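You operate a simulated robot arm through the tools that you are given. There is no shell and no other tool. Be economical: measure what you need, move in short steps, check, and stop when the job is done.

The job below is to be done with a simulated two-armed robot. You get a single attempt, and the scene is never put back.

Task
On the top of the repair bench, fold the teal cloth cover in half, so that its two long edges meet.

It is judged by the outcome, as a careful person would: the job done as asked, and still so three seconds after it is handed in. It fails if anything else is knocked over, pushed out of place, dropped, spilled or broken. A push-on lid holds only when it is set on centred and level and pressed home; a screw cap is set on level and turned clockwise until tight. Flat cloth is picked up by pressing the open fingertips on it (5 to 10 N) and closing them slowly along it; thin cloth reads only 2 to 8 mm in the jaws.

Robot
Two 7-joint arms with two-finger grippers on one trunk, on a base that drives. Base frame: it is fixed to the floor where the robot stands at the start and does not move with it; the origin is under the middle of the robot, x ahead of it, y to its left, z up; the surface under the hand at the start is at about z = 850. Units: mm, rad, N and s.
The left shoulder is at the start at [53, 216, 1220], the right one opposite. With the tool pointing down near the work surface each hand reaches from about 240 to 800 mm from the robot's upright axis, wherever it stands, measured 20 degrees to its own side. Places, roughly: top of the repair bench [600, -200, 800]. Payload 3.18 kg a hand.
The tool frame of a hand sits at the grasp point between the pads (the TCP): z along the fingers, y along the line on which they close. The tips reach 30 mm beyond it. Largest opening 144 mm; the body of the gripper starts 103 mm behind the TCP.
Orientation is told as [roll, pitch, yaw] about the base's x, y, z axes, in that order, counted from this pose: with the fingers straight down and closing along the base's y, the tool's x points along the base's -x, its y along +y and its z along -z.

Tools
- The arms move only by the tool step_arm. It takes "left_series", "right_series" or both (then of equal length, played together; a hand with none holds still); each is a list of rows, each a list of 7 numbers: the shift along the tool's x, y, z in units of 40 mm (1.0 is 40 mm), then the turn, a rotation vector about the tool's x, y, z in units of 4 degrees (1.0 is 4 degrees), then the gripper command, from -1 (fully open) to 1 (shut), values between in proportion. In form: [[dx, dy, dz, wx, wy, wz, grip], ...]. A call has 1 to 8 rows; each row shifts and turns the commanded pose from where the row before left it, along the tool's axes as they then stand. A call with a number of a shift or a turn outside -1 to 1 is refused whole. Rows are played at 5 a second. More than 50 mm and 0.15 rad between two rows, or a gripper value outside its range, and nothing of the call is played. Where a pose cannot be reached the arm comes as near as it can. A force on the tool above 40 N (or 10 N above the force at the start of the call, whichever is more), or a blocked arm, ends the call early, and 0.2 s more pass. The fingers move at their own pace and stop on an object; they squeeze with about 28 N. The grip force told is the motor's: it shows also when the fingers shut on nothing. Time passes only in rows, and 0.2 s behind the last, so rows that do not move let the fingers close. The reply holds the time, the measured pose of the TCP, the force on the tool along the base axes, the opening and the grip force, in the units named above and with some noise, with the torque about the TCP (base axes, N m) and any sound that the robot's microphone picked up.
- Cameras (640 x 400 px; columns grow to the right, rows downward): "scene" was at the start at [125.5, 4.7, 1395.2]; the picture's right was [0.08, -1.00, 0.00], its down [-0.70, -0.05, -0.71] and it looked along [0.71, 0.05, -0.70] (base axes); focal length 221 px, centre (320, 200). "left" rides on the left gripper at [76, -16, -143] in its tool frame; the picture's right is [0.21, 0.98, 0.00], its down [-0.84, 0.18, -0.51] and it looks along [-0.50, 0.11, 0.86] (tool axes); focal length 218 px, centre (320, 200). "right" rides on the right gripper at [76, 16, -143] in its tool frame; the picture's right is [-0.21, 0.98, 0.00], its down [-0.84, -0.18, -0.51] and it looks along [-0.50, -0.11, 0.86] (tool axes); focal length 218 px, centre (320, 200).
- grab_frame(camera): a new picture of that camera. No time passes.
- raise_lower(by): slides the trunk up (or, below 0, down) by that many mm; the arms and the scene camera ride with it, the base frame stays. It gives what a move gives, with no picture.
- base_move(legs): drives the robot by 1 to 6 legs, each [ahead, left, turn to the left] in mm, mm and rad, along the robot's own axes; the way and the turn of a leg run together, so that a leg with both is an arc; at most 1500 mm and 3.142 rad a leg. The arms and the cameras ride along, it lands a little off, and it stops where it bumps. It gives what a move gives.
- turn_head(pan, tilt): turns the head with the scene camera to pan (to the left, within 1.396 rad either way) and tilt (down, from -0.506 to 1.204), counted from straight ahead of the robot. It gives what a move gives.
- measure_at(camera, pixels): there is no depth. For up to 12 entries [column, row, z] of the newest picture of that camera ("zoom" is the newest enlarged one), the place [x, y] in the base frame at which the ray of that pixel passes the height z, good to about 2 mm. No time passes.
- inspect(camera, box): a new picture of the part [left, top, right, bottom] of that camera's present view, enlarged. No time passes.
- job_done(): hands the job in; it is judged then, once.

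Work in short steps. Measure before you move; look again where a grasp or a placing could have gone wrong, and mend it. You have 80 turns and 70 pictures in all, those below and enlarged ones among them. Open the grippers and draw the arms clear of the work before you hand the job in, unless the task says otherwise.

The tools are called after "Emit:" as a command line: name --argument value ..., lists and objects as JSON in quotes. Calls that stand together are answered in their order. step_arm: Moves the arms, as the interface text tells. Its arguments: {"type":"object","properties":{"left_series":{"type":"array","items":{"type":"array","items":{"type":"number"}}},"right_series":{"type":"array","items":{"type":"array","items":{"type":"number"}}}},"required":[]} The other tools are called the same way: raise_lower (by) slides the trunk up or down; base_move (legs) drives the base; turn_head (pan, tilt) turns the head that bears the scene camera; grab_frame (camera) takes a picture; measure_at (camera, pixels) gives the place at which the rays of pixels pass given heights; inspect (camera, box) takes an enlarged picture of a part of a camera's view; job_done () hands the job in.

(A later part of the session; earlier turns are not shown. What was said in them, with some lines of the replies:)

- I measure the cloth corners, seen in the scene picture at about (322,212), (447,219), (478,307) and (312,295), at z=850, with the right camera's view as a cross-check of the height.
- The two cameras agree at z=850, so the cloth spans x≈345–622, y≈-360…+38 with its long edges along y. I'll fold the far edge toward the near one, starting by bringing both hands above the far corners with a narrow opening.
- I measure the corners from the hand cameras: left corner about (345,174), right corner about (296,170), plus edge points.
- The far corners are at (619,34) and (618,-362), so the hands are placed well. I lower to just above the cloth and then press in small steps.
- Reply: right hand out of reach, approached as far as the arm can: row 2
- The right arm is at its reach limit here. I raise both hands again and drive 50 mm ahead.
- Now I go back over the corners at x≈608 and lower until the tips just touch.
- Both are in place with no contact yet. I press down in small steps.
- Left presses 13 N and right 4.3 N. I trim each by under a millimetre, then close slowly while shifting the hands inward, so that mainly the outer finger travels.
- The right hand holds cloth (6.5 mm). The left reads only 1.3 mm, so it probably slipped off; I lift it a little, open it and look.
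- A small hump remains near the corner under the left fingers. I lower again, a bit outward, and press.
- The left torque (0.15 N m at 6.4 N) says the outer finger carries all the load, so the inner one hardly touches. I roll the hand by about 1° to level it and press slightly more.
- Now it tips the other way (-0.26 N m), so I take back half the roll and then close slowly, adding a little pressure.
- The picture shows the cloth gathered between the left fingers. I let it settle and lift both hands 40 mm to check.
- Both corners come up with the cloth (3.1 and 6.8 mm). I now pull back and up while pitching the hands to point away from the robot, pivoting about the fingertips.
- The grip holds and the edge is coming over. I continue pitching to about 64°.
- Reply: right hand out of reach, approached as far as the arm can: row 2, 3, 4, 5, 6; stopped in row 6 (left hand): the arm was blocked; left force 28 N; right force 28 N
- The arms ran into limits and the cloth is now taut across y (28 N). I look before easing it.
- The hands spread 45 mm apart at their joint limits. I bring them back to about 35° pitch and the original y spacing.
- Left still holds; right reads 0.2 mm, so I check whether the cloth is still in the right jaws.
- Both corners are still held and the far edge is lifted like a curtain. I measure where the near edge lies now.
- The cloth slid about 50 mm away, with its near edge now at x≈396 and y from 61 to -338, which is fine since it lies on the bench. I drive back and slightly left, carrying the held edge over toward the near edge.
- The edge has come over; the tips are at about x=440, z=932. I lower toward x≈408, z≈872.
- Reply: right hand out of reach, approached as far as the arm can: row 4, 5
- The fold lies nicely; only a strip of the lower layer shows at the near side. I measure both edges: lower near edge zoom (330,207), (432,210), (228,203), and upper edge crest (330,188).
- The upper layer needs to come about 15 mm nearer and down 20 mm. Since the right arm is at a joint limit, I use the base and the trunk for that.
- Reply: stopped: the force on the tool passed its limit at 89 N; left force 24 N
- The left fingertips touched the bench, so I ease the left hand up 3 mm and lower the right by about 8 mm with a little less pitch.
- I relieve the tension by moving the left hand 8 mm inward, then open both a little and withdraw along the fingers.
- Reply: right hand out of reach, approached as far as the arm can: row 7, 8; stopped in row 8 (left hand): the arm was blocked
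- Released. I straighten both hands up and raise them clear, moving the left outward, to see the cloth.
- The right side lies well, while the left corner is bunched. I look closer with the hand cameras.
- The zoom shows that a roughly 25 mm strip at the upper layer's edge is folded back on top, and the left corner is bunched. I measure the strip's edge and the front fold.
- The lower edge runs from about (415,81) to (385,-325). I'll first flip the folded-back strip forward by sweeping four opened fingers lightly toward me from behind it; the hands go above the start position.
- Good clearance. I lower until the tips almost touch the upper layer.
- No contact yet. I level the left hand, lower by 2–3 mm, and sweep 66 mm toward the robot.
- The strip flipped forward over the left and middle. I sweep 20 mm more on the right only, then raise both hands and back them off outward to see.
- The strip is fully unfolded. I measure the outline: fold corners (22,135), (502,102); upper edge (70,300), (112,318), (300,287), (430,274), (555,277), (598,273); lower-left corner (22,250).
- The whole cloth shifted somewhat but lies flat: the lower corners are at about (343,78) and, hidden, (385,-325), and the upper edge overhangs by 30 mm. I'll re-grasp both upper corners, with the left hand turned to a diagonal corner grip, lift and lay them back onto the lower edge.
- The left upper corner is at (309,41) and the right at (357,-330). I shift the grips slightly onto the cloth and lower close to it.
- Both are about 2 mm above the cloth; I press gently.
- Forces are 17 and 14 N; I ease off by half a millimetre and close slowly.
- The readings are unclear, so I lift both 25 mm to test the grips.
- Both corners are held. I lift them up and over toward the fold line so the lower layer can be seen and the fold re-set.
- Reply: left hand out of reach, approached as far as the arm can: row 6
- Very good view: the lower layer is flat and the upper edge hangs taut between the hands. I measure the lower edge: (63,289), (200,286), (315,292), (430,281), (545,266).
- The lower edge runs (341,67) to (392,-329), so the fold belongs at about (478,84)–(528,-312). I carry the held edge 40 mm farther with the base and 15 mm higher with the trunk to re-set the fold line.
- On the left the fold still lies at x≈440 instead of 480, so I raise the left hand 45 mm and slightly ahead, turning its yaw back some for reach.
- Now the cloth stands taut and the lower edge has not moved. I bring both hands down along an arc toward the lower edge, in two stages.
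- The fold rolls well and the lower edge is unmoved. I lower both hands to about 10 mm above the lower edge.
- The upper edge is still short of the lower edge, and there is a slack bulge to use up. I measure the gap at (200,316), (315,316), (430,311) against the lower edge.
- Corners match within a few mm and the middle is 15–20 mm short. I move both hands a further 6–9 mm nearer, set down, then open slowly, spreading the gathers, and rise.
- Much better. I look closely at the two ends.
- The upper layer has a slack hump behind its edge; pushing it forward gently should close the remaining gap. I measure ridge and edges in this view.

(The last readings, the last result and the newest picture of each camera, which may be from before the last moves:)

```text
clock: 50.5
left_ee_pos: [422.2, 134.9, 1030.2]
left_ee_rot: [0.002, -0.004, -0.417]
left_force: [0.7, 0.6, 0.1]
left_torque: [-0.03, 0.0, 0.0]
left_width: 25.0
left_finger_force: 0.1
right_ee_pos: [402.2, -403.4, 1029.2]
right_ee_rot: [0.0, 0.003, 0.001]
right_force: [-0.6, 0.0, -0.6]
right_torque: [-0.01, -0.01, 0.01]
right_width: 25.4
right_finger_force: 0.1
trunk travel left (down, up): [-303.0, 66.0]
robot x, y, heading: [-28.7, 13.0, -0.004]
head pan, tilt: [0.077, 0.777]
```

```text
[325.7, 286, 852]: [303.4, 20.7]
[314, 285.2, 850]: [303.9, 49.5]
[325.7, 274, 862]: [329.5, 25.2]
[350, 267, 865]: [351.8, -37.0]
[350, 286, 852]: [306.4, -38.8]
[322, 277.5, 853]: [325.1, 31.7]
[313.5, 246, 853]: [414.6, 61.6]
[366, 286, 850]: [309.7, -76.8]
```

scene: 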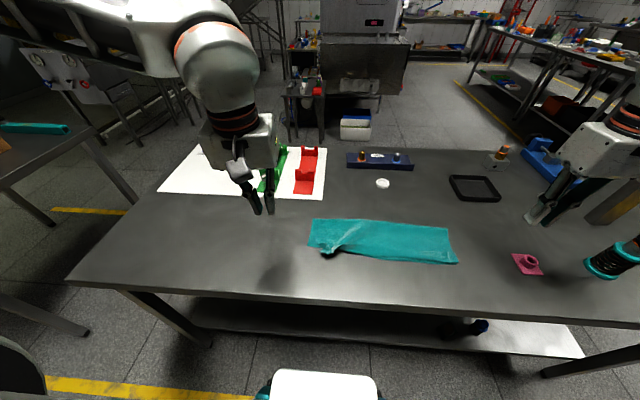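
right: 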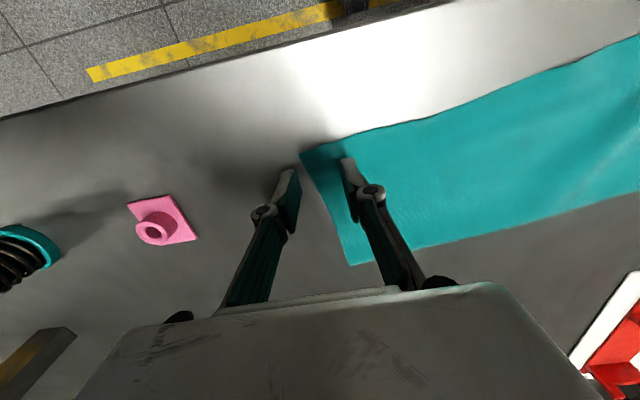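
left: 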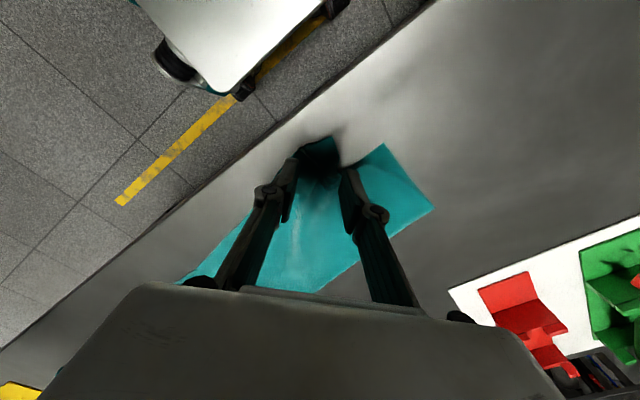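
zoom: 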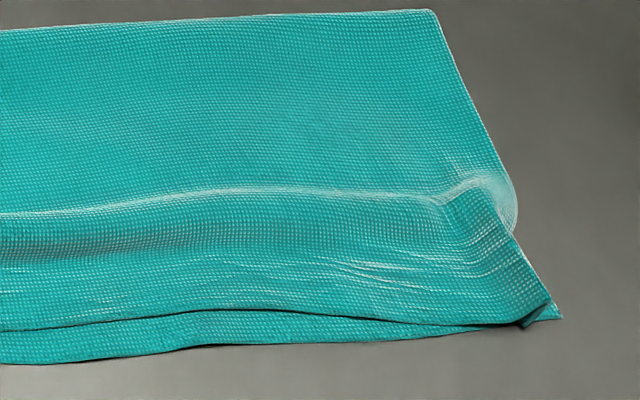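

The edges already meet within about 12 mm in the middle; the left upper corner is about 30 mm short in y. I bring the left hand over that corner, turned to close along x, to pinch the loft there and pull it outward.

Emit:
step_arm --left_series '[[0.164, -0.586, 0.5, 0, 0, 0, 0.3], [0.164, -0.586, 0.5, 0, 0, 0, 0.3], [0.164, -0.586, 0.5, 0, 0, 0, 0.3], [0.164, -0.586, 0.5, 0, 0, 0, 0.3], [0, 0, 0, 0, 0, 1, 0.3], [0, 0, 0, 0, 0, 1, 0.3], [0, 0, 0, 0, 0, 1, 0.3], [0, 0, 0, 0, 0, 1, 0.3]]'

Emit:
step_arm --left_series '[[0, 0, 0, 0, 0, 1, 0.3], [0, 0, 0, 0, 0, 1, 0.3], [0, 0, 0, 0, 0, 1, 0.3], [0, 0, 0, 0, 0, 1, 0.3], [0, 0, 0, 0, 0, 1, 0.3], [0, 0, 0, 0, 0, 1, 0.3], [0, 0, 0, 0, 0, 1, 0.3], [0, 0, 0, 0, 0, 1, 0.3]]'

Emit:
grab_frame --camera "left"

```text
clock: 52.3
left_ee_pos: [360.7, 59.5, 949.8]
left_ee_rot: [0.004, -0.006, -0.698]
left_force: [-0.4, 0.5, 0.5]
left_torque: [0.0, 0.02, -0.04]
left_width: 50.3
left_finger_force: 0.0
right_ee_pos: [401.0, -404.8, 1029.5]
right_ee_rot: [-0.001, 0.001, 0.0]
right_force: [-0.5, 0.2, -0.9]
right_torque: [0.02, 0.04, -0.02]
right_width: 25.1
right_finger_force: 0.1
trunk travel left (down, up): [-303.0, 66.0]
robot x, y, heading: [-24.2, 15.5, 0.001]
head pan, tilt: [0.077, 0.777]
```

```text
clock: 54.1
left_ee_pos: [360.3, 58.9, 951.4]
left_ee_rot: [0.007, -0.004, -1.182]
left_force: [-0.3, 0.0, -0.7]
left_torque: [0.0, -0.03, 0.0]
left_width: 50.7
left_finger_force: 0.2
left hand out of reach, approached as far as the arm can: row 8
right_ee_pos: [401.4, -404.8, 1029.7]
right_ee_rot: [0.001, 0.001, 0.003]
right_force: [0.2, 0.2, -0.5]
right_torque: [-0.02, -0.02, -0.05]
right_width: 25.1
right_finger_force: 0.0
trunk travel left (down, up): [-303.0, 66.0]
robot x, y, heading: [-24.8, 13.4, 0.002]
head pan, tilt: [0.077, 0.777]
```

```text
12 pictures are left
```

left: 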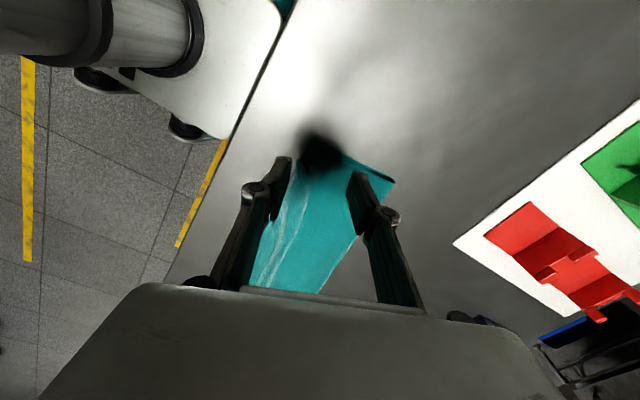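

Emit:
inspect --camera "left" --box '[250, 120, 410, 220]'

```text
4.00 times, centred on (330, 170) of left
```

zoom: 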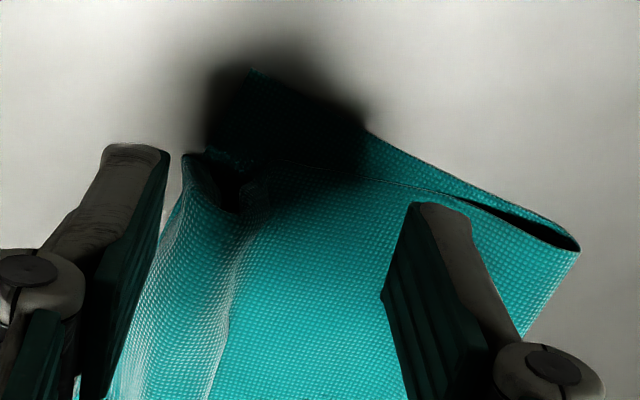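

Emit:
measure_at --camera "zoom" --pixels '[[255, 70, 850], [188, 155, 852], [188, 155, 862], [240, 205, 862], [275, 165, 853], [232, 320, 865], [140, 320, 855], [360, 130, 850]]'

```text
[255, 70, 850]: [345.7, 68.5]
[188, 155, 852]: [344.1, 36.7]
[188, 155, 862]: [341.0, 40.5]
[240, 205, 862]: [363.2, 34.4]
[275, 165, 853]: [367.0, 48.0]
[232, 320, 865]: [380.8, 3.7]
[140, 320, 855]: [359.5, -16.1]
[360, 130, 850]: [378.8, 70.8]
```

The upper-left corner is at (344,37) and the lower one at (346,68). I move to straddle the loft around (356,28) and lower to just above the lower layer.

Emit:
step_arm --left_series '[[-0.34, -0.2, 0.3, 0, 0, 0, 0.3], [-0.34, -0.2, 0.3, 0, 0, 0, 0.3], [0, 0, 0.5, 0, 0, 0, 0.3], [0, 0, 0.5, 0, 0, 0, 0.3], [0, 0, 0.05, 0, 0, 0, 0.3]]'

```text
clock: 55.3
left_ee_pos: [354.9, 28.8, 884.3]
left_ee_rot: [0.007, -0.002, -1.182]
left_force: [0.1, -0.3, -0.4]
left_torque: [-0.02, -0.01, 0.01]
left_width: 50.1
left_finger_force: 0.0
right_ee_pos: [402.1, -403.8, 1029.2]
right_ee_rot: [0.0, 0.002, 0.003]
right_force: [-0.5, 0.2, 0.2]
right_torque: [0.03, 0.01, 0.03]
right_width: 25.1
right_finger_force: 0.0
trunk travel left (down, up): [-303.0, 66.0]
robot x, y, heading: [-29.3, 13.3, -0.001]
head pan, tilt: [0.077, 0.777]
```

In place without contact. I close on the loft slowly and lift 8 mm.

Emit:
step_arm --left_series '[[0, 0, 0, 0, 0, 0, 0.45], [0, 0, 0, 0, 0, 0, 0.6], [0, 0, 0, 0, 0, 0, 0.72], [0, 0, 0, 0, 0, 0, 0.84], [0, 0, 0, 0, 0, 0, 0.95], [0, 0, 0, 0, 0, 0, 1], [0, 0, -0.1, 0, 0, 0, 1], [0, 0, -0.1, 0, 0, 0, 1]]'

Emit:
inspect --camera "scene" --box '[290, 180, 490, 305]'

```text
clock: 57.1
left_ee_pos: [356.1, 28.7, 893.4]
left_ee_rot: [0.007, -0.001, -1.185]
left_force: [-0.7, -0.2, 0.8]
left_torque: [-0.02, 0.01, -0.01]
left_width: 4.5
left_finger_force: 23.4
right_ee_pos: [401.8, -404.0, 1029.5]
right_ee_rot: [0.0, 0.002, 0.003]
right_force: [-0.4, 0.5, 0.5]
right_torque: [-0.02, -0.01, 0.03]
right_width: 25.1
right_finger_force: 0.0
trunk travel left (down, up): [-303.0, 66.0]
robot x, y, heading: [-26.2, 15.9, 0.003]
head pan, tilt: [0.077, 0.777]
```

```text
3.20 times, centred on (390, 242) of scene
```

zoom: 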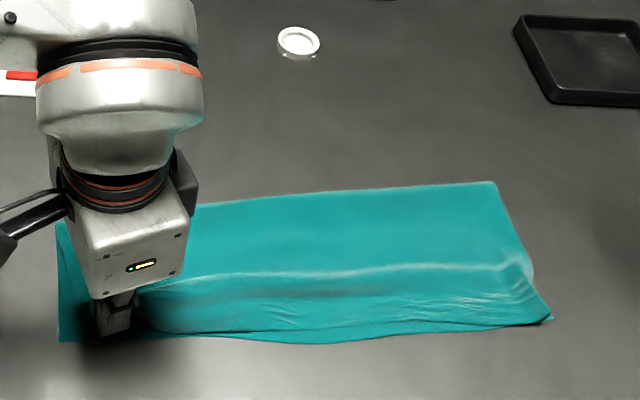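

The loft is held (4.5 mm). I pull it 30 mm outward (+y), set it down, open and rise.

Emit:
step_arm --left_series '[[0.18, 0.059, 0, 0, 0, 0, 1], [0.18, 0.059, 0, 0, 0, 0, 1], [0.18, 0.059, 0, 0, 0, 0, 1], [0.18, 0.059, 0, 0, 0, 0, 1], [0, 0, 0, 0, 0, 0, 1]]'

Emit:
inspect --camera "left" --box '[230, 110, 470, 260]'

```text
clock: 58.3
left_ee_pos: [353.9, 60.2, 893.0]
left_ee_rot: [0.007, -0.001, -1.182]
left_force: [0.6, -1.2, -1.4]
left_torque: [-0.08, 0.02, 0.01]
left_width: 2.0
left_finger_force: 23.8
right_ee_pos: [400.1, -405.6, 1028.8]
right_ee_rot: [0.001, 0.0, 0.003]
right_force: [-0.3, -0.1, 0.2]
right_torque: [-0.01, -0.03, 0.01]
right_width: 25.3
right_finger_force: 0.0
trunk travel left (down, up): [-303.0, 66.0]
robot x, y, heading: [-23.7, 13.0, 0.003]
head pan, tilt: [0.077, 0.777]
```

```text
2.67 times, centred on (350, 185) of left
```

zoom: 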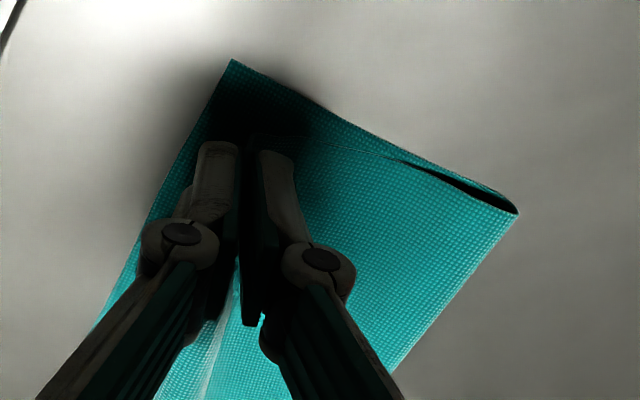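

Emit:
measure_at --camera "zoom" --pixels '[[232, 60, 850], [160, 200, 850], [240, 140, 860], [515, 208, 853]]'

```text
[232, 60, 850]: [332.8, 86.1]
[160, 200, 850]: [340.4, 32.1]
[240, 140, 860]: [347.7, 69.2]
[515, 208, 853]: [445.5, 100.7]
```

The whole cloth slid along a bit, leaving about 17 mm. I lift the corner higher so it does not drag on the lower layer, shift outward, and lay it down at the lower corner (333,86).

Emit:
step_arm --left_series '[[0.064, 0.216, -0.39, 0, 0, 0, 1], [0.064, 0.216, -0.39, 0, 0, 0, 1], [0.064, 0.216, -0.39, 0, 0, 0, 1], [0.105, -0.173, 0.33, 0, 0, 0, 1], [0.105, -0.173, 0.33, 0, 0, 0, 1], [0.105, -0.173, 0.33, 0, 0, 0, 1], [0.105, -0.173, 0.33, 0, 0, 0, 1], [0, 0, 0, 0, 0, 0, 1]]'

Emit:
step_arm --left_series '[[0, 0, 0, 0, 0, 0, 0.9], [0, 0, 0, 0, 0, 0, 0.8], [0, 0, 0, 0, 0, 0, 0.7], [0, 0, -0.2, 0, 0, 0, 0.6], [0, 0, -0.6, 0, 0, 0, 0.6], [0, 0, -0.8, 0, 0, 0, 0.6], [0.8, 0, -0.8, 0, 0, 0, 0.6], [0.8, 0, -0.8, 0, 0, 0, 0.6]]'

Emit:
grab_frame --camera "scene"

Emit:
inspect --camera "scene" --box '[290, 190, 480, 310]'

```text
clock: 60.1
left_ee_pos: [341.7, 84.2, 885.7]
left_ee_rot: [0.007, -0.002, -1.183]
left_force: [-0.6, -0.3, -0.5]
left_torque: [-0.04, 0.03, -0.03]
left_width: 4.3
left_finger_force: 34.2
right_ee_pos: [401.4, -405.0, 1030.0]
right_ee_rot: [0.0, 0.004, 0.0]
right_force: [0.0, -0.9, 0.9]
right_torque: [0.01, 0.02, 0.02]
right_width: 25.0
right_finger_force: 0.1
trunk travel left (down, up): [-303.0, 66.0]
robot x, y, heading: [-22.2, 16.2, 0.001]
head pan, tilt: [0.077, 0.777]
```

```text
clock: 61.9
left_ee_pos: [324.2, 124.3, 998.9]
left_ee_rot: [0.009, 0.0, -1.183]
left_force: [0.3, -0.2, -0.2]
left_torque: [0.06, 0.03, -0.04]
left_width: 28.8
left_finger_force: 0.0
left hand out of reach, approached as far as the arm can: row 8
right_ee_pos: [400.5, -404.5, 1028.8]
right_ee_rot: [0.002, 0.004, 0.001]
right_force: [-0.2, 0.0, -0.1]
right_torque: [0.01, 0.03, 0.0]
right_width: 25.1
right_finger_force: 0.1
trunk travel left (down, up): [-303.0, 66.0]
robot x, y, heading: [-24.6, 13.5, -0.001]
head pan, tilt: [0.077, 0.777]
```

```text
8 pictures are left
```

scene: 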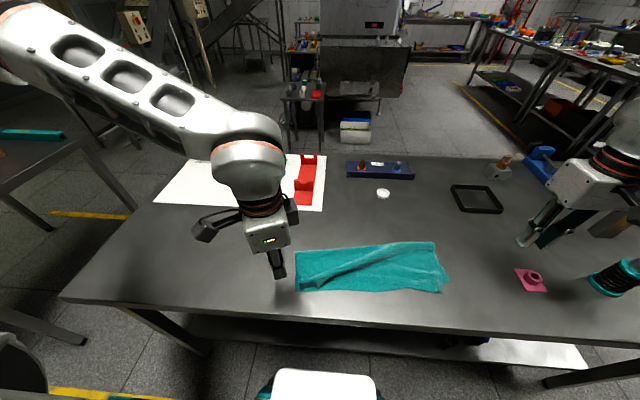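

```text
3.33 times, centred on (385, 250) of scene
```

zoom: 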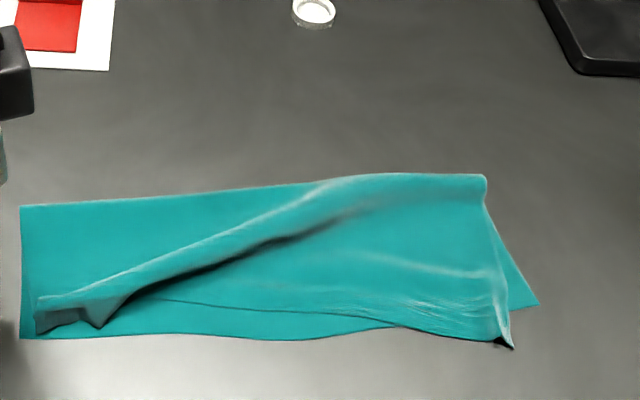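

The left corner is now near its mate, but the tug pulled the right upper corner over. I'll grip both upper corners with sideways-turned hands, stretch the edge and lay it on the lower one; first I measure.

Emit:
measure_at --camera "zoom" --pixels '[[22, 338, 850], [538, 303, 850], [510, 347, 855], [490, 340, 853], [37, 332, 855], [100, 327, 858], [37, 297, 862], [487, 177, 855], [22, 207, 853], [410, 325, 850], [260, 340, 850], [508, 310, 856]]'

Emit:
inspect --camera "right" --box '[300, 60, 640, 272]'

```text
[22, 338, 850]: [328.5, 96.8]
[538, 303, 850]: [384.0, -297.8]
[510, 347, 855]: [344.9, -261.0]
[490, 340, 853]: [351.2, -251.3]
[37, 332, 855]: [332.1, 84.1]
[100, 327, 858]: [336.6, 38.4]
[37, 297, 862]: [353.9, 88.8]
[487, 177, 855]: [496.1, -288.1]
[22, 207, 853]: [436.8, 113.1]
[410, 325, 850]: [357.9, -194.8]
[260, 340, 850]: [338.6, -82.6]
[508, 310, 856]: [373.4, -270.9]
```

```text
1.88 times, centred on (470, 166) of right
```

zoom: 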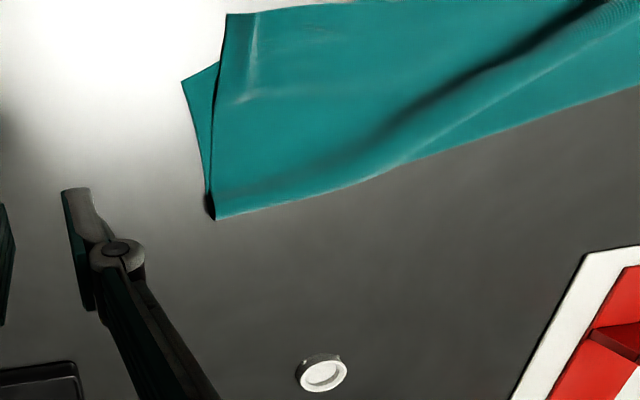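

Targets: left upper corner (332,84) to (329,97), and right upper corner (345,-261) to (384,-298). I move both hands above their corners and turn the right hand about 45°.

Emit:
step_arm --left_series '[[-0.33, 0, 0.43, 0, 0, 0, 0.3], [-0.33, 0, 0.43, 0, 0, 0, 0.3], [-0.33, 0, 0.43, 0, 0, 0, 0.3], [-0.33, 0, 0.43, 0, 0, 0, 0.3], [0, 0, 0, 0, 0, 0, 0.3], [0, 0, 0, 0, 0, 0, 0.3], [0, 0, 0, 0, 0, 0, 0.3], [0, 0, 0, 0, 0, 0, 0.3]]' --right_series '[[0.218, 0.772, 0.495, 0, 0, 0, 0.6], [0.218, 0.772, 0.495, 0, 0, 0, 0.6], [0.218, 0.772, 0.495, 0, 0, 0, 0.6], [0.218, 0.772, 0.495, 0, 0, 0, 0.6], [0.218, 0.772, 0.495, 0, 0, 0, 0.6], [0, 0, 0, 0, 0, -1, 0.6], [0, 0, 0, 0, 0, -1, 0.6], [0, 0, 0, 0, 0, -1, 0.6]]'

Emit:
step_arm --right_series '[[0, 0, 0, 0, 0, -1, 0.6], [0, 0, 0, 0, 0, -1, 0.6], [0, 0, 0, 0, 0, -1, 0.6], [0, 0, 0, 0, 0, -1, 0.6], [0, 0, 0, 0, 0, -1, 0.6], [0, 0, 0, 0, 0, -1, 0.6], [0, 0, 0, 0, 0, -1, 0.6], [0, 0, 0, 0, 0, -1, 0.6]]'

```text
clock: 63.7
left_ee_pos: [343.7, 74.3, 931.1]
left_ee_rot: [0.006, -0.002, -1.182]
left_force: [1.2, 0.0, -0.1]
left_torque: [0.02, 0.0, 0.0]
left_width: 50.6
left_finger_force: 0.0
right_ee_pos: [354.8, -249.0, 931.0]
right_ee_rot: [0.001, 0.001, 0.211]
right_force: [0.0, -0.1, -0.8]
right_torque: [0.01, -0.01, -0.01]
right_width: 29.1
right_finger_force: 0.1
trunk travel left (down, up): [-303.0, 66.0]
robot x, y, heading: [-27.7, 16.8, -0.006]
head pan, tilt: [0.077, 0.777]
```

```text
clock: 65.5
left_ee_pos: [345.4, 75.4, 932.0]
left_ee_rot: [0.006, -0.002, -1.182]
left_force: [0.0, 0.0, 0.4]
left_torque: [0.01, 0.01, -0.02]
left_width: 50.5
left_finger_force: 0.0
right_ee_pos: [355.6, -251.6, 930.6]
right_ee_rot: [0.002, 0.002, 0.77]
right_force: [-0.2, 1.1, -0.2]
right_torque: [0.01, -0.03, 0.02]
right_width: 28.9
right_finger_force: 0.1
trunk travel left (down, up): [-303.0, 66.0]
robot x, y, heading: [-19.8, 13.5, -0.001]
head pan, tilt: [0.077, 0.777]
```

Both are over their corners; I lower them together.

Emit:
step_arm --left_series '[[0, 0, 0.5, 0, 0, 0, 0.3], [0, 0, 0.5, 0, 0, 0, 0.3], [0, 0, 0.175, 0, 0, 0, 0.3], [0, 0, 0, 0, 0, 0, 0.3]]' --right_series '[[0, 0, 0.5, 0, 0, 0, 0.6], [0, 0, 0.5, 0, 0, 0, 0.6], [0, 0, 0.22, 0, 0, 0, 0.6], [0, 0, 0, 0, 0, 0, 0.6]]'

```text
clock: 66.5
left_ee_pos: [346.5, 76.6, 883.4]
left_ee_rot: [0.008, -0.002, -1.184]
left_force: [-0.2, 0.8, 0.8]
left_torque: [0.0, -0.01, -0.01]
left_width: 50.4
left_finger_force: 0.0
right_ee_pos: [357.4, -251.7, 883.3]
right_ee_rot: [0.001, 0.002, 0.769]
right_force: [1.0, -0.2, 0.1]
right_torque: [0.0, 0.01, -0.04]
right_width: 28.9
right_finger_force: 0.0
trunk travel left (down, up): [-303.0, 66.0]
robot x, y, heading: [-24.0, 17.0, -0.004]
head pan, tilt: [0.077, 0.777]
```

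I press the right 2.5 mm further and close both slowly.

Emit:
step_arm --left_series '[[0, 0, 0, 0, 0, 0, 0.3], [0, 0, 0, 0, 0, 0, 0.45], [0, 0, 0, 0, 0, 0, 0.6], [0, 0, 0, 0, 0, 0, 0.72], [0, 0, 0, 0, 0, 0, 0.84], [0, 0, 0, 0, 0, 0, 0.95], [0, 0, 0, 0, 0, 0, 1], [0, 0, 0, 0, 0, 0, 1]]' --right_series '[[0, 0, 0.065, 0, 0, 0, 0.6], [0, 0, 0.004, 0, 0, 0, 0.66], [0, 0, 0.004, 0, 0, 0, 0.72], [0, 0, 0.004, 0, 0, 0, 0.78], [0, 0, 0.004, 0, 0, 0, 0.84], [0, 0, 0.004, 0, 0, 0, 0.9], [0, 0, 0, 0, 0, 0, 0.96], [0, 0, 0, 0, 0, 0, 1.0]]'

Emit:
step_arm --left_series '[[0, 0, -0.1, 0, 0, 0, 1], [0, 0, -0.3, 0, 0, 0, 1], [0, 0, -0.3, 0, 0, 0, 1]]' --right_series '[[0, 0, -0.1, 0, 0, 0, 1], [0, 0, -0.3, 0, 0, 0, 1], [0, 0, -0.3, 0, 0, 0, 1]]'

Emit:
inspect --camera "scene" --box '[270, 190, 480, 320]'

```text
clock: 68.3
left_ee_pos: [344.8, 76.5, 883.1]
left_ee_rot: [0.007, -0.002, -1.184]
left_force: [0.1, -0.9, 2.0]
left_torque: [-0.02, 0.0, 0.03]
left_width: 2.7
left_finger_force: 24.0
right_ee_pos: [355.5, -252.0, 879.6]
right_ee_rot: [0.003, 0.001, 0.769]
right_force: [0.3, 0.4, 6.8]
right_torque: [0.09, 0.08, 0.02]
right_width: 0.8
right_finger_force: 23.7
trunk travel left (down, up): [-303.0, 66.0]
robot x, y, heading: [-25.3, 14.5, -0.004]
head pan, tilt: [0.077, 0.777]
```

```text
clock: 69.1
left_ee_pos: [342.9, 78.8, 910.1]
left_ee_rot: [0.006, -0.002, -1.184]
left_force: [-1.6, 0.6, -0.4]
left_torque: [-0.01, -0.03, -0.02]
left_width: 2.1
left_finger_force: 25.0
right_ee_pos: [354.9, -251.3, 906.0]
right_ee_rot: [-0.001, 0.003, 0.769]
right_force: [-0.6, 0.0, 1.7]
right_torque: [0.13, 0.03, -0.02]
right_width: 1.0
right_finger_force: 25.2
trunk travel left (down, up): [-303.0, 66.0]
robot x, y, heading: [-26.9, 13.8, -0.0]
head pan, tilt: [0.077, 0.777]
```

```text
3.05 times, centred on (375, 255) of scene
```

zoom: 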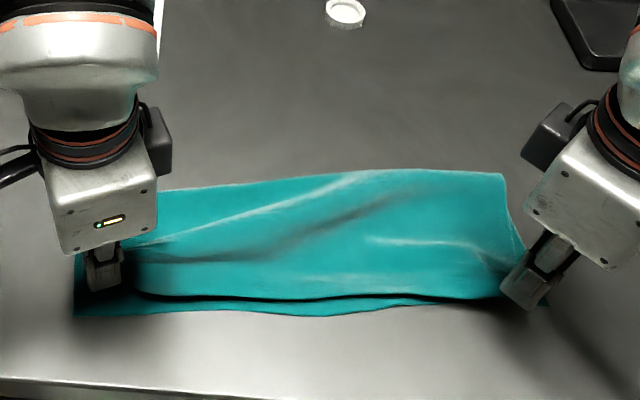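

Both corners are up. I carry them up and over with a stretch to about 376 mm apart, re-setting the fold line.

Emit:
step_arm --left_series '[[-0.03, 0.2475, -0.25, 0, 0, 0, 1], [-0.03, 0.2475, -0.25, 0, 0, 0, 1], [-0.03, 0.2475, -0.25, 0, 0, 0, 1], [-0.03, 0.2475, -0.25, 0, 0, 0, 1], [-0.03, 0.2475, -0.25, 0, 0, 0, 1], [-0.03, 0.2475, -0.25, 0, 0, 0, 1], [-0.03, 0.2475, -0.25, 0, 0, 0, 1], [-0.03, 0.2475, -0.25, 0, 0, 0, 1]]' --right_series '[[-0.226, -0.3275, -0.256, 0, 0, 0, 1], [-0.226, -0.3275, -0.256, 0, 0, 0, 1], [-0.226, -0.3275, -0.256, 0, 0, 0, 1], [-0.226, -0.3275, -0.256, 0, 0, 0, 1], [-0.226, -0.3275, -0.256, 0, 0, 0, 1], [-0.226, -0.3275, -0.256, 0, 0, 0, 1], [-0.226, -0.3275, -0.256, 0, 0, 0, 1], [-0.226, -0.3275, -0.256, 0, 0, 0, 1]]'

Emit:
inspect --camera "scene" --box '[270, 180, 480, 310]'

```text
clock: 70.9
left_ee_pos: [373.0, 85.6, 941.7]
left_ee_rot: [0.009, -0.002, -1.179]
left_force: [-0.3, -0.2, 0.4]
left_torque: [-0.01, 0.01, -0.06]
left_width: 2.6
left_finger_force: 30.3
left hand out of reach, approached as far as the arm can: row 4, 5, 6, 7, 8
right_ee_pos: [396.2, -259.2, 932.7]
right_ee_rot: [0.003, 0.002, 0.77]
right_force: [1.5, 0.4, -1.1]
right_torque: [0.01, 0.04, 0.03]
right_width: 4.3
right_finger_force: 27.6
right hand out of reach, approached as far as the arm can: row 3, 4, 5, 6, 7, 8
trunk travel left (down, up): [-303.0, 66.0]
robot x, y, heading: [-22.8, 15.2, -0.003]
head pan, tilt: [0.077, 0.777]
```

```text
3.05 times, centred on (375, 245) of scene
```

zoom: 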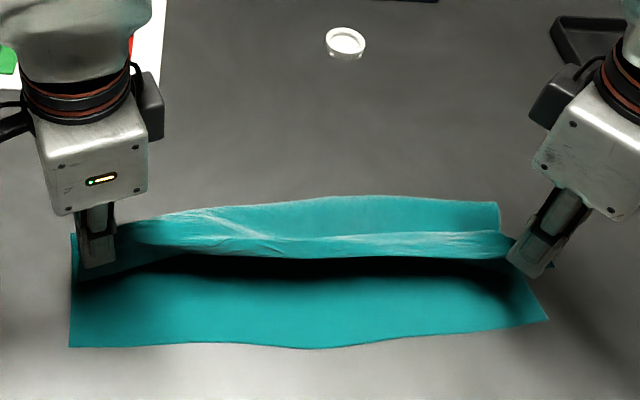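

The wrists limit further arm motion, so I use the base (+60 mm ahead) and the trunk (+50 mm) for the rest of the arc.

Emit:
base_move --legs '[[30, 0, 0]]'

Emit:
raise_lower --by 50

Emit:
base_move --legs '[[35, 0, 0]]'

```text
clock: 71.8
left_ee_pos: [403.7, 85.0, 939.8]
left_ee_rot: [0.008, -0.002, -1.182]
left_force: [0.0, -0.5, 2.2]
left_torque: [0.03, 0.13, 0.0]
left_width: 1.6
left_finger_force: 26.9
right_ee_pos: [426.6, -259.5, 932.2]
right_ee_rot: [0.003, 0.001, 0.769]
right_force: [-0.2, 1.7, 1.9]
right_torque: [-0.01, 0.06, 0.05]
right_width: 1.5
right_finger_force: 29.5
trunk travel left (down, up): [-303.0, 66.0]
robot x, y, heading: [4.2, 15.6, -0.002]
head pan, tilt: [0.077, 0.777]
```

```text
clock: 72.7
left_ee_pos: [404.2, 86.4, 990.3]
left_ee_rot: [0.011, -0.006, -1.176]
left_force: [-1.1, -0.8, 2.6]
left_torque: [0.0, 0.02, 0.01]
left_width: 2.2
left_finger_force: 28.8
right_ee_pos: [425.8, -260.2, 982.1]
right_ee_rot: [0.0, 0.002, 0.768]
right_force: [0.5, 0.4, 1.1]
right_torque: [0.01, 0.0, 0.03]
right_width: 1.3
right_finger_force: 30.1
trunk travel left (down, up): [-353.0, 16.0]
robot x, y, heading: [3.1, 17.1, 0.001]
head pan, tilt: [0.077, 0.777]
```

```text
clock: 73.5
left_ee_pos: [437.8, 85.9, 990.0]
left_ee_rot: [0.01, -0.002, -1.176]
left_force: [-0.2, 0.5, -0.3]
left_torque: [0.05, -0.07, 0.05]
left_width: 4.6
left_finger_force: 34.8
right_ee_pos: [460.4, -259.3, 979.8]
right_ee_rot: [0.001, 0.004, 0.768]
right_force: [-0.3, 0.4, 1.0]
right_torque: [0.06, 0.06, 0.01]
right_width: 2.7
right_finger_force: 23.0
trunk travel left (down, up): [-353.0, 16.0]
robot x, y, heading: [35.9, 17.9, -0.005]
head pan, tilt: [0.077, 0.777]
```

The height and left side are good. I move the right hand 30 mm ahead and 20 mm outward, turning its yaw partly back for reach, then look.

Emit:
step_arm --right_series '[[-0.062, -0.137, -0.033, 0, 0, 1, 1], [-0.062, -0.137, -0.033, 0, 0, 1, 1], [-0.062, -0.137, -0.033, 0, 0, 1, 1], [-0.062, -0.137, -0.033, 0, 0, 1, 1], [-0.062, -0.137, -0.033, 0, 0, 1, 1], [-0.062, -0.137, -0.033, 0, 0, 1, 1]]'

Emit:
grab_frame --camera "scene"

```text
clock: 74.9
left_ee_pos: [438.7, 86.7, 991.0]
left_ee_rot: [0.01, -0.004, -1.177]
left_force: [0.9, -2.9, -1.6]
left_torque: [0.05, 0.04, 0.0]
left_width: 5.2
left_finger_force: 32.3
right_ee_pos: [489.5, -278.0, 988.7]
right_ee_rot: [-0.001, 0.002, 0.346]
right_force: [-0.6, 2.3, -1.4]
right_torque: [0.05, 0.06, 0.03]
right_width: 4.0
right_finger_force: 29.0
trunk travel left (down, up): [-353.0, 16.0]
robot x, y, heading: [41.0, 12.4, -0.001]
head pan, tilt: [0.077, 0.777]
```

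```text
3 pictures are left
```

scene: 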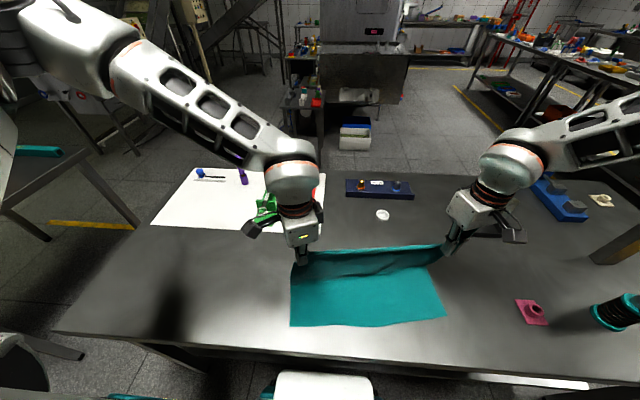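

The edge is taut (about 2.5 N) and the lower layer flat. I measure the lower edge: (290,325), (340,325), (385,324), (446,316).

Emit:
measure_at --camera "scene" --pixels '[[290, 325.5, 850], [340, 325, 850], [380, 324.5, 850], [415, 320, 850], [446, 316, 850], [291, 265, 852], [440, 275, 852]]'

```text
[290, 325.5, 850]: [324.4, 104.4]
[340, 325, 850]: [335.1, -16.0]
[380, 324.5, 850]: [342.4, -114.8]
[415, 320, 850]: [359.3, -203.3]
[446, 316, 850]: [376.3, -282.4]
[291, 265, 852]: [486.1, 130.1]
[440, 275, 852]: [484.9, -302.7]
```

Final pinch targets are about left (333,92) and right (382,-273). Both hands need nearly the same shift, (-106, +5, -106), so I use trunk and base alternately to follow an arc.

Emit:
raise_lower --by -20

Emit:
base_move --legs '[[-45, 2, 0]]'

Emit:
raise_lower --by -27

Emit:
base_move --legs '[[-38, 3, 0]]'

Emit:
raise_lower --by -30

```text
clock: 75.6
left_ee_pos: [437.9, 86.6, 969.8]
left_ee_rot: [0.014, -0.004, -1.177]
left_force: [-1.0, -1.1, 0.5]
left_torque: [-0.02, -0.17, -0.03]
left_width: 3.0
left_finger_force: 31.4
right_ee_pos: [490.1, -279.2, 968.8]
right_ee_rot: [0.001, 0.001, 0.349]
right_force: [-0.9, 1.3, 0.8]
right_torque: [0.05, -0.03, 0.02]
right_width: 2.4
right_finger_force: 23.6
trunk travel left (down, up): [-333.0, 36.0]
robot x, y, heading: [36.2, 16.1, 0.0]
head pan, tilt: [0.077, 0.777]
```

```text
clock: 76.5
left_ee_pos: [394.4, 86.8, 972.2]
left_ee_rot: [0.01, -0.007, -1.179]
left_force: [-0.2, -1.1, 0.8]
left_torque: [0.08, -0.21, 0.03]
left_width: 3.8
left_finger_force: 34.4
right_ee_pos: [445.1, -276.1, 970.8]
right_ee_rot: [0.0, -0.001, 0.348]
right_force: [-0.2, 1.1, 0.4]
right_torque: [0.0, -0.06, -0.01]
right_width: 1.4
right_finger_force: 24.5
trunk travel left (down, up): [-333.0, 36.0]
robot x, y, heading: [-2.4, 15.3, 0.0]
head pan, tilt: [0.077, 0.777]
```

```text
clock: 77.2
left_ee_pos: [393.9, 87.4, 943.7]
left_ee_rot: [0.009, -0.006, -1.178]
left_force: [0.4, 0.7, 1.4]
left_torque: [-0.18, 0.2, -0.02]
left_width: 1.6
left_finger_force: 25.9
right_ee_pos: [447.8, -275.9, 942.6]
right_ee_rot: [0.001, 0.001, 0.348]
right_force: [-0.3, 1.6, -1.5]
right_torque: [0.05, 0.03, -0.02]
right_width: 1.8
right_finger_force: 25.9
trunk travel left (down, up): [-306.0, 63.0]
robot x, y, heading: [-5.9, 18.5, -0.005]
head pan, tilt: [0.077, 0.777]
```

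```text
clock: 78.1
left_ee_pos: [354.8, 90.6, 945.0]
left_ee_rot: [0.012, -0.004, -1.178]
left_force: [-0.8, -1.1, -0.6]
left_torque: [-0.01, -0.02, -0.03]
left_width: 4.2
left_finger_force: 27.3
right_ee_pos: [406.2, -271.9, 943.0]
right_ee_rot: [0.0, -0.002, 0.35]
right_force: [-0.4, 2.4, 1.2]
right_torque: [0.07, 0.0, 0.03]
right_width: 1.9
right_finger_force: 30.9
trunk travel left (down, up): [-306.0, 63.0]
robot x, y, heading: [-41.1, 23.8, -0.002]
head pan, tilt: [0.077, 0.777]
```

```text
clock: 78.8
left_ee_pos: [356.1, 91.6, 914.3]
left_ee_rot: [0.012, -0.004, -1.177]
left_force: [0.6, 0.0, 0.3]
left_torque: [-0.04, 0.01, 0.02]
left_width: 4.2
left_finger_force: 24.6
right_ee_pos: [408.3, -273.5, 912.5]
right_ee_rot: [0.0, 0.0, 0.351]
right_force: [-1.1, 1.4, -0.6]
right_torque: [0.03, -0.01, 0.01]
right_width: 3.6
right_finger_force: 24.5
trunk travel left (down, up): [-276.0, 93.0]
robot x, y, heading: [-44.1, 21.0, -0.006]
head pan, tilt: [0.077, 0.777]
```

On track. I move the last 22 mm back and look at where the edges stand.

Emit:
base_move --legs '[[-22, 0, 0]]'

Emit:
raise_lower --by -18

Emit:
inspect --camera "scene" --box '[270, 190, 480, 320]'

```text
clock: 79.7
left_ee_pos: [333.2, 90.6, 914.8]
left_ee_rot: [0.012, -0.006, -1.176]
left_force: [-0.5, 0.4, 1.0]
left_torque: [0.0, -0.22, 0.0]
left_width: 3.4
left_finger_force: 33.5
right_ee_pos: [386.3, -273.2, 913.5]
right_ee_rot: [0.001, 0.0, 0.349]
right_force: [-1.1, 0.0, 1.8]
right_torque: [0.01, -0.04, -0.02]
right_width: 2.3
right_finger_force: 24.2
trunk travel left (down, up): [-276.0, 93.0]
robot x, y, heading: [-66.7, 18.1, -0.005]
head pan, tilt: [0.077, 0.777]
```

```text
clock: 80.3
left_ee_pos: [334.4, 90.5, 896.5]
left_ee_rot: [0.012, -0.008, -1.178]
left_force: [0.3, -0.3, 0.3]
left_torque: [-0.05, 0.02, 0.01]
left_width: 2.3
left_finger_force: 25.0
right_ee_pos: [387.1, -273.3, 895.0]
right_ee_rot: [-0.001, 0.001, 0.347]
right_force: [1.7, -0.1, 1.1]
right_torque: [0.07, -0.11, -0.01]
right_width: 0.5
right_finger_force: 25.6
trunk travel left (down, up): [-258.0, 111.0]
robot x, y, heading: [-65.6, 18.6, -0.005]
head pan, tilt: [0.077, 0.777]
```

```text
3.05 times, centred on (375, 255) of scene
```

zoom: 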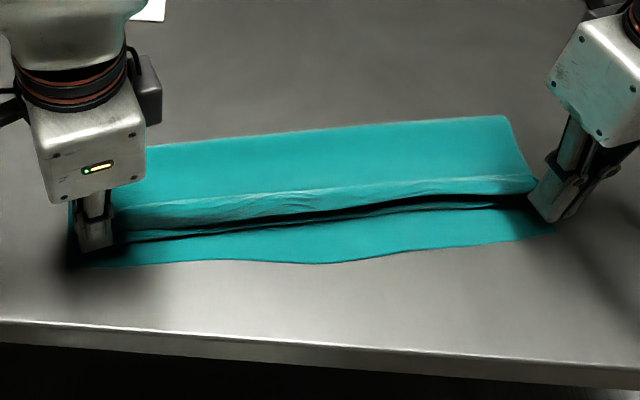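

Emit:
measure_at --camera "zoom" --pixels '[[300, 216, 866], [300, 228, 855], [320, 262, 850], [200, 226, 866], [200, 237, 855], [200, 260, 850], [430, 197, 866], [430, 245, 850], [88, 267, 850], [553, 234, 850], [500, 118, 853], [160, 145, 853]]'

```text
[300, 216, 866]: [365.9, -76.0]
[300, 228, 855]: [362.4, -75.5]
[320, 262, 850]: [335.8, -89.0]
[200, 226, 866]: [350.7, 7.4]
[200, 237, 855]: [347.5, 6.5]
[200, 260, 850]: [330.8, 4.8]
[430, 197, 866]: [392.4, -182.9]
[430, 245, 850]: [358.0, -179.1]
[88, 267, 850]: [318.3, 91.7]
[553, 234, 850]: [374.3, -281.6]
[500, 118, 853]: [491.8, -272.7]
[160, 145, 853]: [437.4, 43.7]
```

The upper edge is 17–34 mm short in the middle, partly held back in the hump. I go 11 mm further back, set down, and release by opening and rising.

Emit:
base_move --legs '[[-11, 0, 0]]'

Emit:
raise_lower --by -12

Emit:
step_arm --left_series '[[0, 0, 0, 0, 0, 0, 0.9], [0, 0, 0, 0, 0, 0, 0.8], [0, 0, 0, 0, 0, 0, 0.7], [0, 0, -0.2, 0, 0, 0, 0.6], [0, 0, -0.6, 0, 0, 0, 0.6], [0, 0, -0.8, 0, 0, 0, 0.6]]' --right_series '[[0, 0, 0, 0, 0, 0, 0.9], [0, 0, 0, 0, 0, 0, 0.8], [0, 0, 0, 0, 0, 0, 0.7], [0, 0, -0.2, 0, 0, 0, 0.6], [0, 0, -0.6, 0, 0, 0, 0.6], [0, 0, -0.8, 0, 0, 0, 0.6]]'

```text
clock: 81.0
left_ee_pos: [322.9, 90.1, 895.8]
left_ee_rot: [0.01, -0.006, -1.179]
left_force: [-0.9, -0.3, 0.6]
left_torque: [-0.01, -0.15, 0.01]
left_width: 1.4
left_finger_force: 23.9
right_ee_pos: [376.4, -272.3, 895.3]
right_ee_rot: [0.0, 0.001, 0.351]
right_force: [1.6, -1.2, 1.4]
right_torque: [0.05, -0.08, 0.0]
right_width: 0.8
right_finger_force: 25.5
trunk travel left (down, up): [-258.0, 111.0]
robot x, y, heading: [-74.7, 21.1, 0.0]
head pan, tilt: [0.077, 0.777]
```

```text
clock: 81.7
left_ee_pos: [323.7, 90.2, 885.4]
left_ee_rot: [0.012, -0.005, -1.18]
left_force: [-0.7, -1.3, 1.3]
left_torque: [-0.04, 0.05, -0.02]
left_width: 1.9
left_finger_force: 24.7
right_ee_pos: [375.0, -273.3, 882.8]
right_ee_rot: [-0.001, 0.001, 0.348]
right_force: [-1.8, 0.8, 0.3]
right_torque: [0.08, -0.05, -0.04]
right_width: 0.4
right_finger_force: 24.5
trunk travel left (down, up): [-246.0, 123.0]
robot x, y, heading: [-71.9, 17.3, -0.006]
head pan, tilt: [0.077, 0.777]
```

```text
clock: 83.0
left_ee_pos: [323.6, 92.4, 914.9]
left_ee_rot: [0.014, -0.01, -1.173]
left_force: [0.3, 0.5, -0.3]
left_torque: [-0.05, 0.01, 0.01]
left_width: 28.7
left_finger_force: 0.0
left hand out of reach, approached as far as the arm can: row 5, 6
right_ee_pos: [376.8, -272.7, 947.6]
right_ee_rot: [0.002, 0.003, 0.348]
right_force: [-0.9, 0.9, -0.6]
right_torque: [-0.01, -0.03, -0.01]
right_width: 28.8
right_finger_force: 0.0
trunk travel left (down, up): [-246.0, 123.0]
robot x, y, heading: [-75.3, 17.3, -0.003]
head pan, tilt: [0.077, 0.777]
```

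I raise the trunk and move the hands outward for a clear look.

Emit:
raise_lower --by 90

Emit:
step_arm --left_series '[[0.6, 0, 0, 0, 0, -1, 0.6], [0.6, 0, 0, 0, 0, -1, 0.6], [0.6, 0.2, 0, 0, 0, -1, 0.6], [0.4, 0.3, 0, 0, 0, -1, 0.6], [0, 0.4, 0, 0, 0, -1, 0.6], [0, 0, 0, 0, 0, -1, 0.6]]' --right_series '[[0, -0.8, 0, 0, 0, 1, 0.6], [0, -0.8, 0, 0, 0, 1, 0.6], [0, -0.8, 0, 0, 0, 1, 0.6], [0, -0.6, 0, 0, 0, 1, 0.6], [0, 0, 0, 0, 0, 1, 0.6], [0, 0, 0, 0, 0, 0, 0.6]]'

Emit:
inspect --camera "scene" --box '[270, 190, 480, 320]'

```text
clock: 84.3
left_ee_pos: [325.4, 91.6, 1031.8]
left_ee_rot: [0.08, -0.035, -1.174]
left_force: [0.2, -0.3, -0.5]
left_torque: [0.0, 0.0, 0.03]
left_width: 29.1
left_finger_force: 0.0
right_ee_pos: [376.1, -273.7, 1035.9]
right_ee_rot: [0.0, 0.003, 0.349]
right_force: [0.5, 0.2, -0.2]
right_torque: [-0.02, 0.03, -0.01]
right_width: 28.9
right_finger_force: 0.0
trunk travel left (down, up): [-336.0, 33.0]
robot x, y, heading: [-73.9, 18.8, -0.001]
head pan, tilt: [0.077, 0.777]
```

```text
clock: 85.7
left_ee_pos: [315.4, 188.9, 1029.5]
left_ee_rot: [0.059, -0.067, -0.753]
left_force: [-0.4, -0.1, 0.3]
left_torque: [0.0, 0.01, 0.01]
left_width: 28.7
left_finger_force: 0.0
right_ee_pos: [405.5, -389.7, 1036.5]
right_ee_rot: [0.002, 0.002, -0.002]
right_force: [-0.3, 0.2, 0.6]
right_torque: [0.04, -0.02, 0.01]
right_width: 29.2
right_finger_force: 0.0
trunk travel left (down, up): [-336.0, 33.0]
robot x, y, heading: [-78.0, 18.7, -0.002]
head pan, tilt: [0.077, 0.777]
```

```text
3.05 times, centred on (375, 255) of scene
```

zoom: 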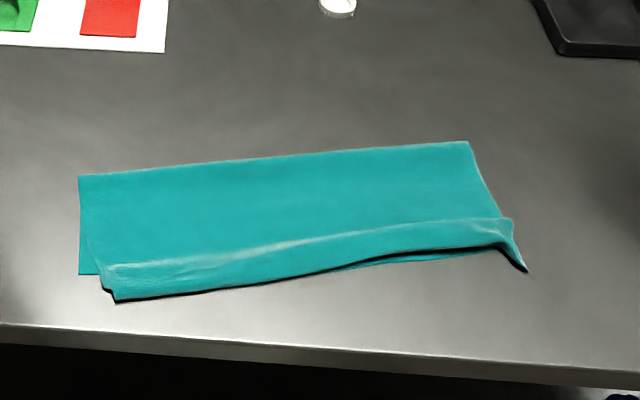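

This is quite close. I measure the edges.

Emit:
measure_at --camera "zoom" --pixels '[[78, 273, 850], [115, 301, 853], [100, 278, 855], [200, 291, 853], [330, 270, 853], [430, 248, 856], [430, 259, 850], [490, 250, 850], [500, 243, 858], [527, 270, 853], [468, 142, 853], [78, 178, 853]]'

```text
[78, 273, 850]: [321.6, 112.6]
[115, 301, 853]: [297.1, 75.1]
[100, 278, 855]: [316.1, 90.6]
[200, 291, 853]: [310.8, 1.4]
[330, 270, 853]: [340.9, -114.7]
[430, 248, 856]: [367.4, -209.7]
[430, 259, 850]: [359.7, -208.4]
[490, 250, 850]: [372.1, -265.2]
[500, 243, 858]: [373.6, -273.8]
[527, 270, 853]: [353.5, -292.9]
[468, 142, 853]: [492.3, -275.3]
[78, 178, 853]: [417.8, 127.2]
```

The edges meet within about 10 mm from the middle rightward; the upper edge overhangs by 20–25 mm at the left end and at the right corner tip. I'll nudge those overhangs back with the fingertips, and first place both hands in front of the edge.

Emit:
step_arm --left_series '[[0, 0, 0, 0.1, 0.12, -1, 0.1], [0, 0, 0, 0.1, 0.12, -1, 0.1], [0, 0, 0, 0.1, 0.12, -1, 0.1], [0, 0, 0, 0.1, 0.12, -1, 0.1], [0, 0, 0, 0.1, 0.12, -1, 0.1], [0, 0, 0, 0.1, 0.12, -1, 0.1], [0, 0, 0, 0.1, 0.12, -1, 0.1], [0, 0, 0, 0.1, 0.12, -1, 0.1]]'

Emit:
step_arm --left_series '[[0, 0, 0, 0, 0, -1, 0.1], [0, 0, 0, 0, 0, -1, 0.1], [0, 0, 0, 0, 0, -1, 0.1], [0, 0, 0, 0, 0, -1, 0.1]]'

Emit:
step_arm --left_series '[[0.28, -0.633, 0.517, 0, 0, 0, 0.1], [0.28, -0.633, 0.517, 0, 0, 0, 0.1], [0.28, -0.633, 0.517, 0, 0, 0, 0.1], [0.28, -0.633, 0.517, 0, 0, 0, 0.1], [0.28, -0.633, 0.517, 0, 0, 0, 0.1], [0.28, -0.633, 0.517, 0, 0, 0, 0.1]]' --right_series '[[0.333, 0.437, 0.548, 0, 0, 0, 1], [0.333, 0.437, 0.548, 0, 0, 0, 1], [0.333, 0.437, 0.548, 0, 0, 0, 1], [0.333, 0.437, 0.548, 0, 0, 0, 1], [0.333, 0.437, 0.548, 0, 0, 0, 1], [0.333, 0.437, 0.548, 0, 0, 0, 1]]'

```text
clock: 87.5
left_ee_pos: [314.1, 191.0, 1028.8]
left_ee_rot: [-0.019, -0.007, -0.193]
left_force: [1.0, 0.1, 0.1]
left_torque: [-0.03, -0.05, 0.01]
left_width: 65.0
left_finger_force: 0.1
right_ee_pos: [406.0, -390.0, 1037.0]
right_ee_rot: [0.0, 0.002, -0.001]
right_force: [-0.3, -0.1, 0.3]
right_torque: [-0.01, 0.03, 0.02]
right_width: 28.9
right_finger_force: 0.0
trunk travel left (down, up): [-336.0, 33.0]
robot x, y, heading: [-73.7, 18.3, -0.008]
head pan, tilt: [0.077, 0.777]
```

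```text
clock: 88.5
left_ee_pos: [313.2, 190.1, 1030.2]
left_ee_rot: [-0.021, -0.001, 0.085]
left_force: [0.3, 0.0, 0.7]
left_torque: [-0.02, 0.0, 0.02]
left_width: 64.5
left_finger_force: 0.1
right_ee_pos: [406.1, -388.7, 1036.3]
right_ee_rot: [0.001, 0.002, -0.001]
right_force: [0.0, -0.7, -0.2]
right_torque: [0.02, 0.0, -0.01]
right_width: 28.9
right_finger_force: 0.0
trunk travel left (down, up): [-336.0, 33.0]
robot x, y, heading: [-74.2, 15.5, -0.004]
head pan, tilt: [0.077, 0.777]
```

```text
clock: 89.9
left_ee_pos: [260.4, 28.7, 910.7]
left_ee_rot: [-0.02, -0.003, 0.086]
left_force: [-0.3, -0.9, 0.0]
left_torque: [0.03, 0.03, 0.0]
left_width: 64.6
left_finger_force: 0.2
right_ee_pos: [326.5, -285.3, 903.7]
right_ee_rot: [0.001, 0.002, 0.0]
right_force: [0.8, -0.1, -0.3]
right_torque: [0.02, 0.03, 0.03]
right_width: 0.2
right_finger_force: 27.8
trunk travel left (down, up): [-336.0, 33.0]
robot x, y, heading: [-75.3, 20.7, -0.005]
head pan, tilt: [0.077, 0.777]
5 turns are left
```

Both hands are in place in front of the edge. I lower, push 45 mm (left) and 35 mm (right), back off slightly, then raise.

Emit:
step_arm --left_series '[[-0.1, 0, 0.35, -0.3, 0, 0, 0.1], [0, 0, 0.34, 0, 0, 0, 0.1], [-0.21, 0, 0, 0, 0, 0, 0.1], [-0.21, 0, 0, 0, 0, 0, 0.1], [-0.21, 0, 0, 0, 0, 0, 0.1], [-0.21, 0, 0, 0, 0, 0, 0.1], [-0.19, 0, 0, 0, 0, 0, 0.1], [0.1, 0, 0, 0, 0, 0, 0.1]]' --right_series '[[0, 0, 0.3, 0, 0, 0, 1], [0, 0, 0.2, 0, 0, 0, 1], [-0.175, 0, 0, 0, 0, 0, 1], [-0.175, 0, 0, 0, 0, 0, 1], [-0.175, 0, 0, 0, 0, 0, 1], [-0.175, 0, 0, 0, 0, 0, 1], [-0.175, 0, 0, 0, 0, 0, 1], [0.1, 0, 0, 0, 0, 0, 1]]'

Emit:
step_arm --left_series '[[0.1, 0, -0.3, 0, 0, 0, 0.1], [0, 0, -0.8, 0, 0, 0, 0.1], [0, 0, -0.8, 0, 0, 0, 0.1], [0, 0.8, -0.8, 0, 0, 0, 0.1], [0, 1, -0.4, 0, 0, 0, 0.1], [0, 1, 0, 0, 0, 0, 0.1], [0, 1, 0, 0, 0, 0, 0.1]]' --right_series '[[0.1, 0, -0.3, 0, 0, 0, 1], [0, 0, -0.8, 0, 0, 0, 1], [0, 0, -0.8, 0, 0, 0, 1], [0, -0.8, -0.8, 0, 0, 0, 1], [0, -0.9, -0.4, 0, 0, 0, 1], [0, -0.9, 0, 0, 0, 0, 0.5], [0, 0, 0, 0, 0, 0, 0.0]]'

Emit:
inspect --camera "scene" --box '[270, 190, 480, 320]'

```text
clock: 91.7
left_ee_pos: [302.6, 34.4, 881.2]
left_ee_rot: [-0.001, -0.005, 0.086]
left_force: [0.2, 0.6, 0.2]
left_torque: [-0.01, 0.0, -0.02]
left_width: 64.9
left_finger_force: 0.1
right_ee_pos: [355.1, -284.1, 884.6]
right_ee_rot: [-0.003, 0.001, -0.002]
right_force: [0.3, -0.8, 0.1]
right_torque: [-0.01, -0.03, 0.0]
right_width: 0.0
right_finger_force: 27.7
trunk travel left (down, up): [-336.0, 33.0]
robot x, y, heading: [-73.3, 22.1, -0.004]
head pan, tilt: [0.077, 0.777]
```

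```text
clock: 93.3
left_ee_pos: [285.5, 184.2, 1003.5]
left_ee_rot: [-0.002, -0.001, 0.085]
left_force: [-0.6, -0.2, 0.2]
left_torque: [-0.02, -0.05, -0.02]
left_width: 65.0
left_finger_force: 0.0
right_ee_pos: [350.4, -389.0, 1008.8]
right_ee_rot: [-0.003, 0.002, 0.0]
right_force: [0.3, 0.2, 0.6]
right_torque: [-0.07, 0.02, -0.02]
right_width: 72.1
right_finger_force: 0.0
trunk travel left (down, up): [-336.0, 33.0]
robot x, y, heading: [-73.7, 19.5, -0.001]
head pan, tilt: [0.077, 0.777]
```

```text
3.05 times, centred on (375, 255) of scene
4 turns are left
```

zoom: 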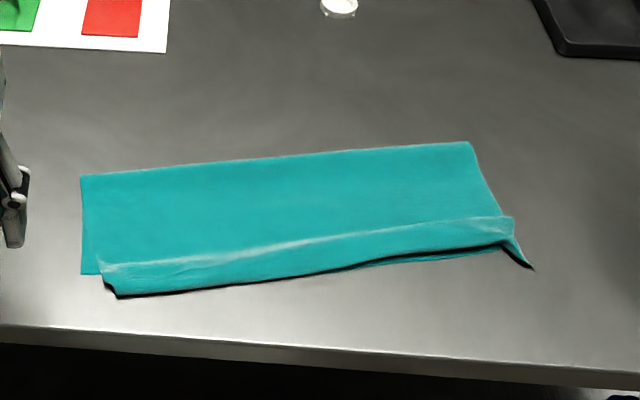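

The upper edge lies along the lower one, with the arms clear and the grippers open. I have no pictures left and nothing else was disturbed, so I hand the job in.

Emit:
job_done

```text
The job is handed in.
```

I folded the teal cover in half and handed it in, but its two long edges do not meet exactly. They lie within about 10 mm of each other from the middle to near the right corner. At the left end the upper edge overhangs the lower one by about 20 mm, and the upper-left corner sits about 40 mm short of the lower corner along the edge. The right corner tip also sticks out past the lower edge by roughly 20 mm. I had no pictures left to correct these further.

While I worked, the cloth slid and turned a little on the bench, but it lies fully on the top. In the last pictures nothing else on the bench looked moved or knocked over.
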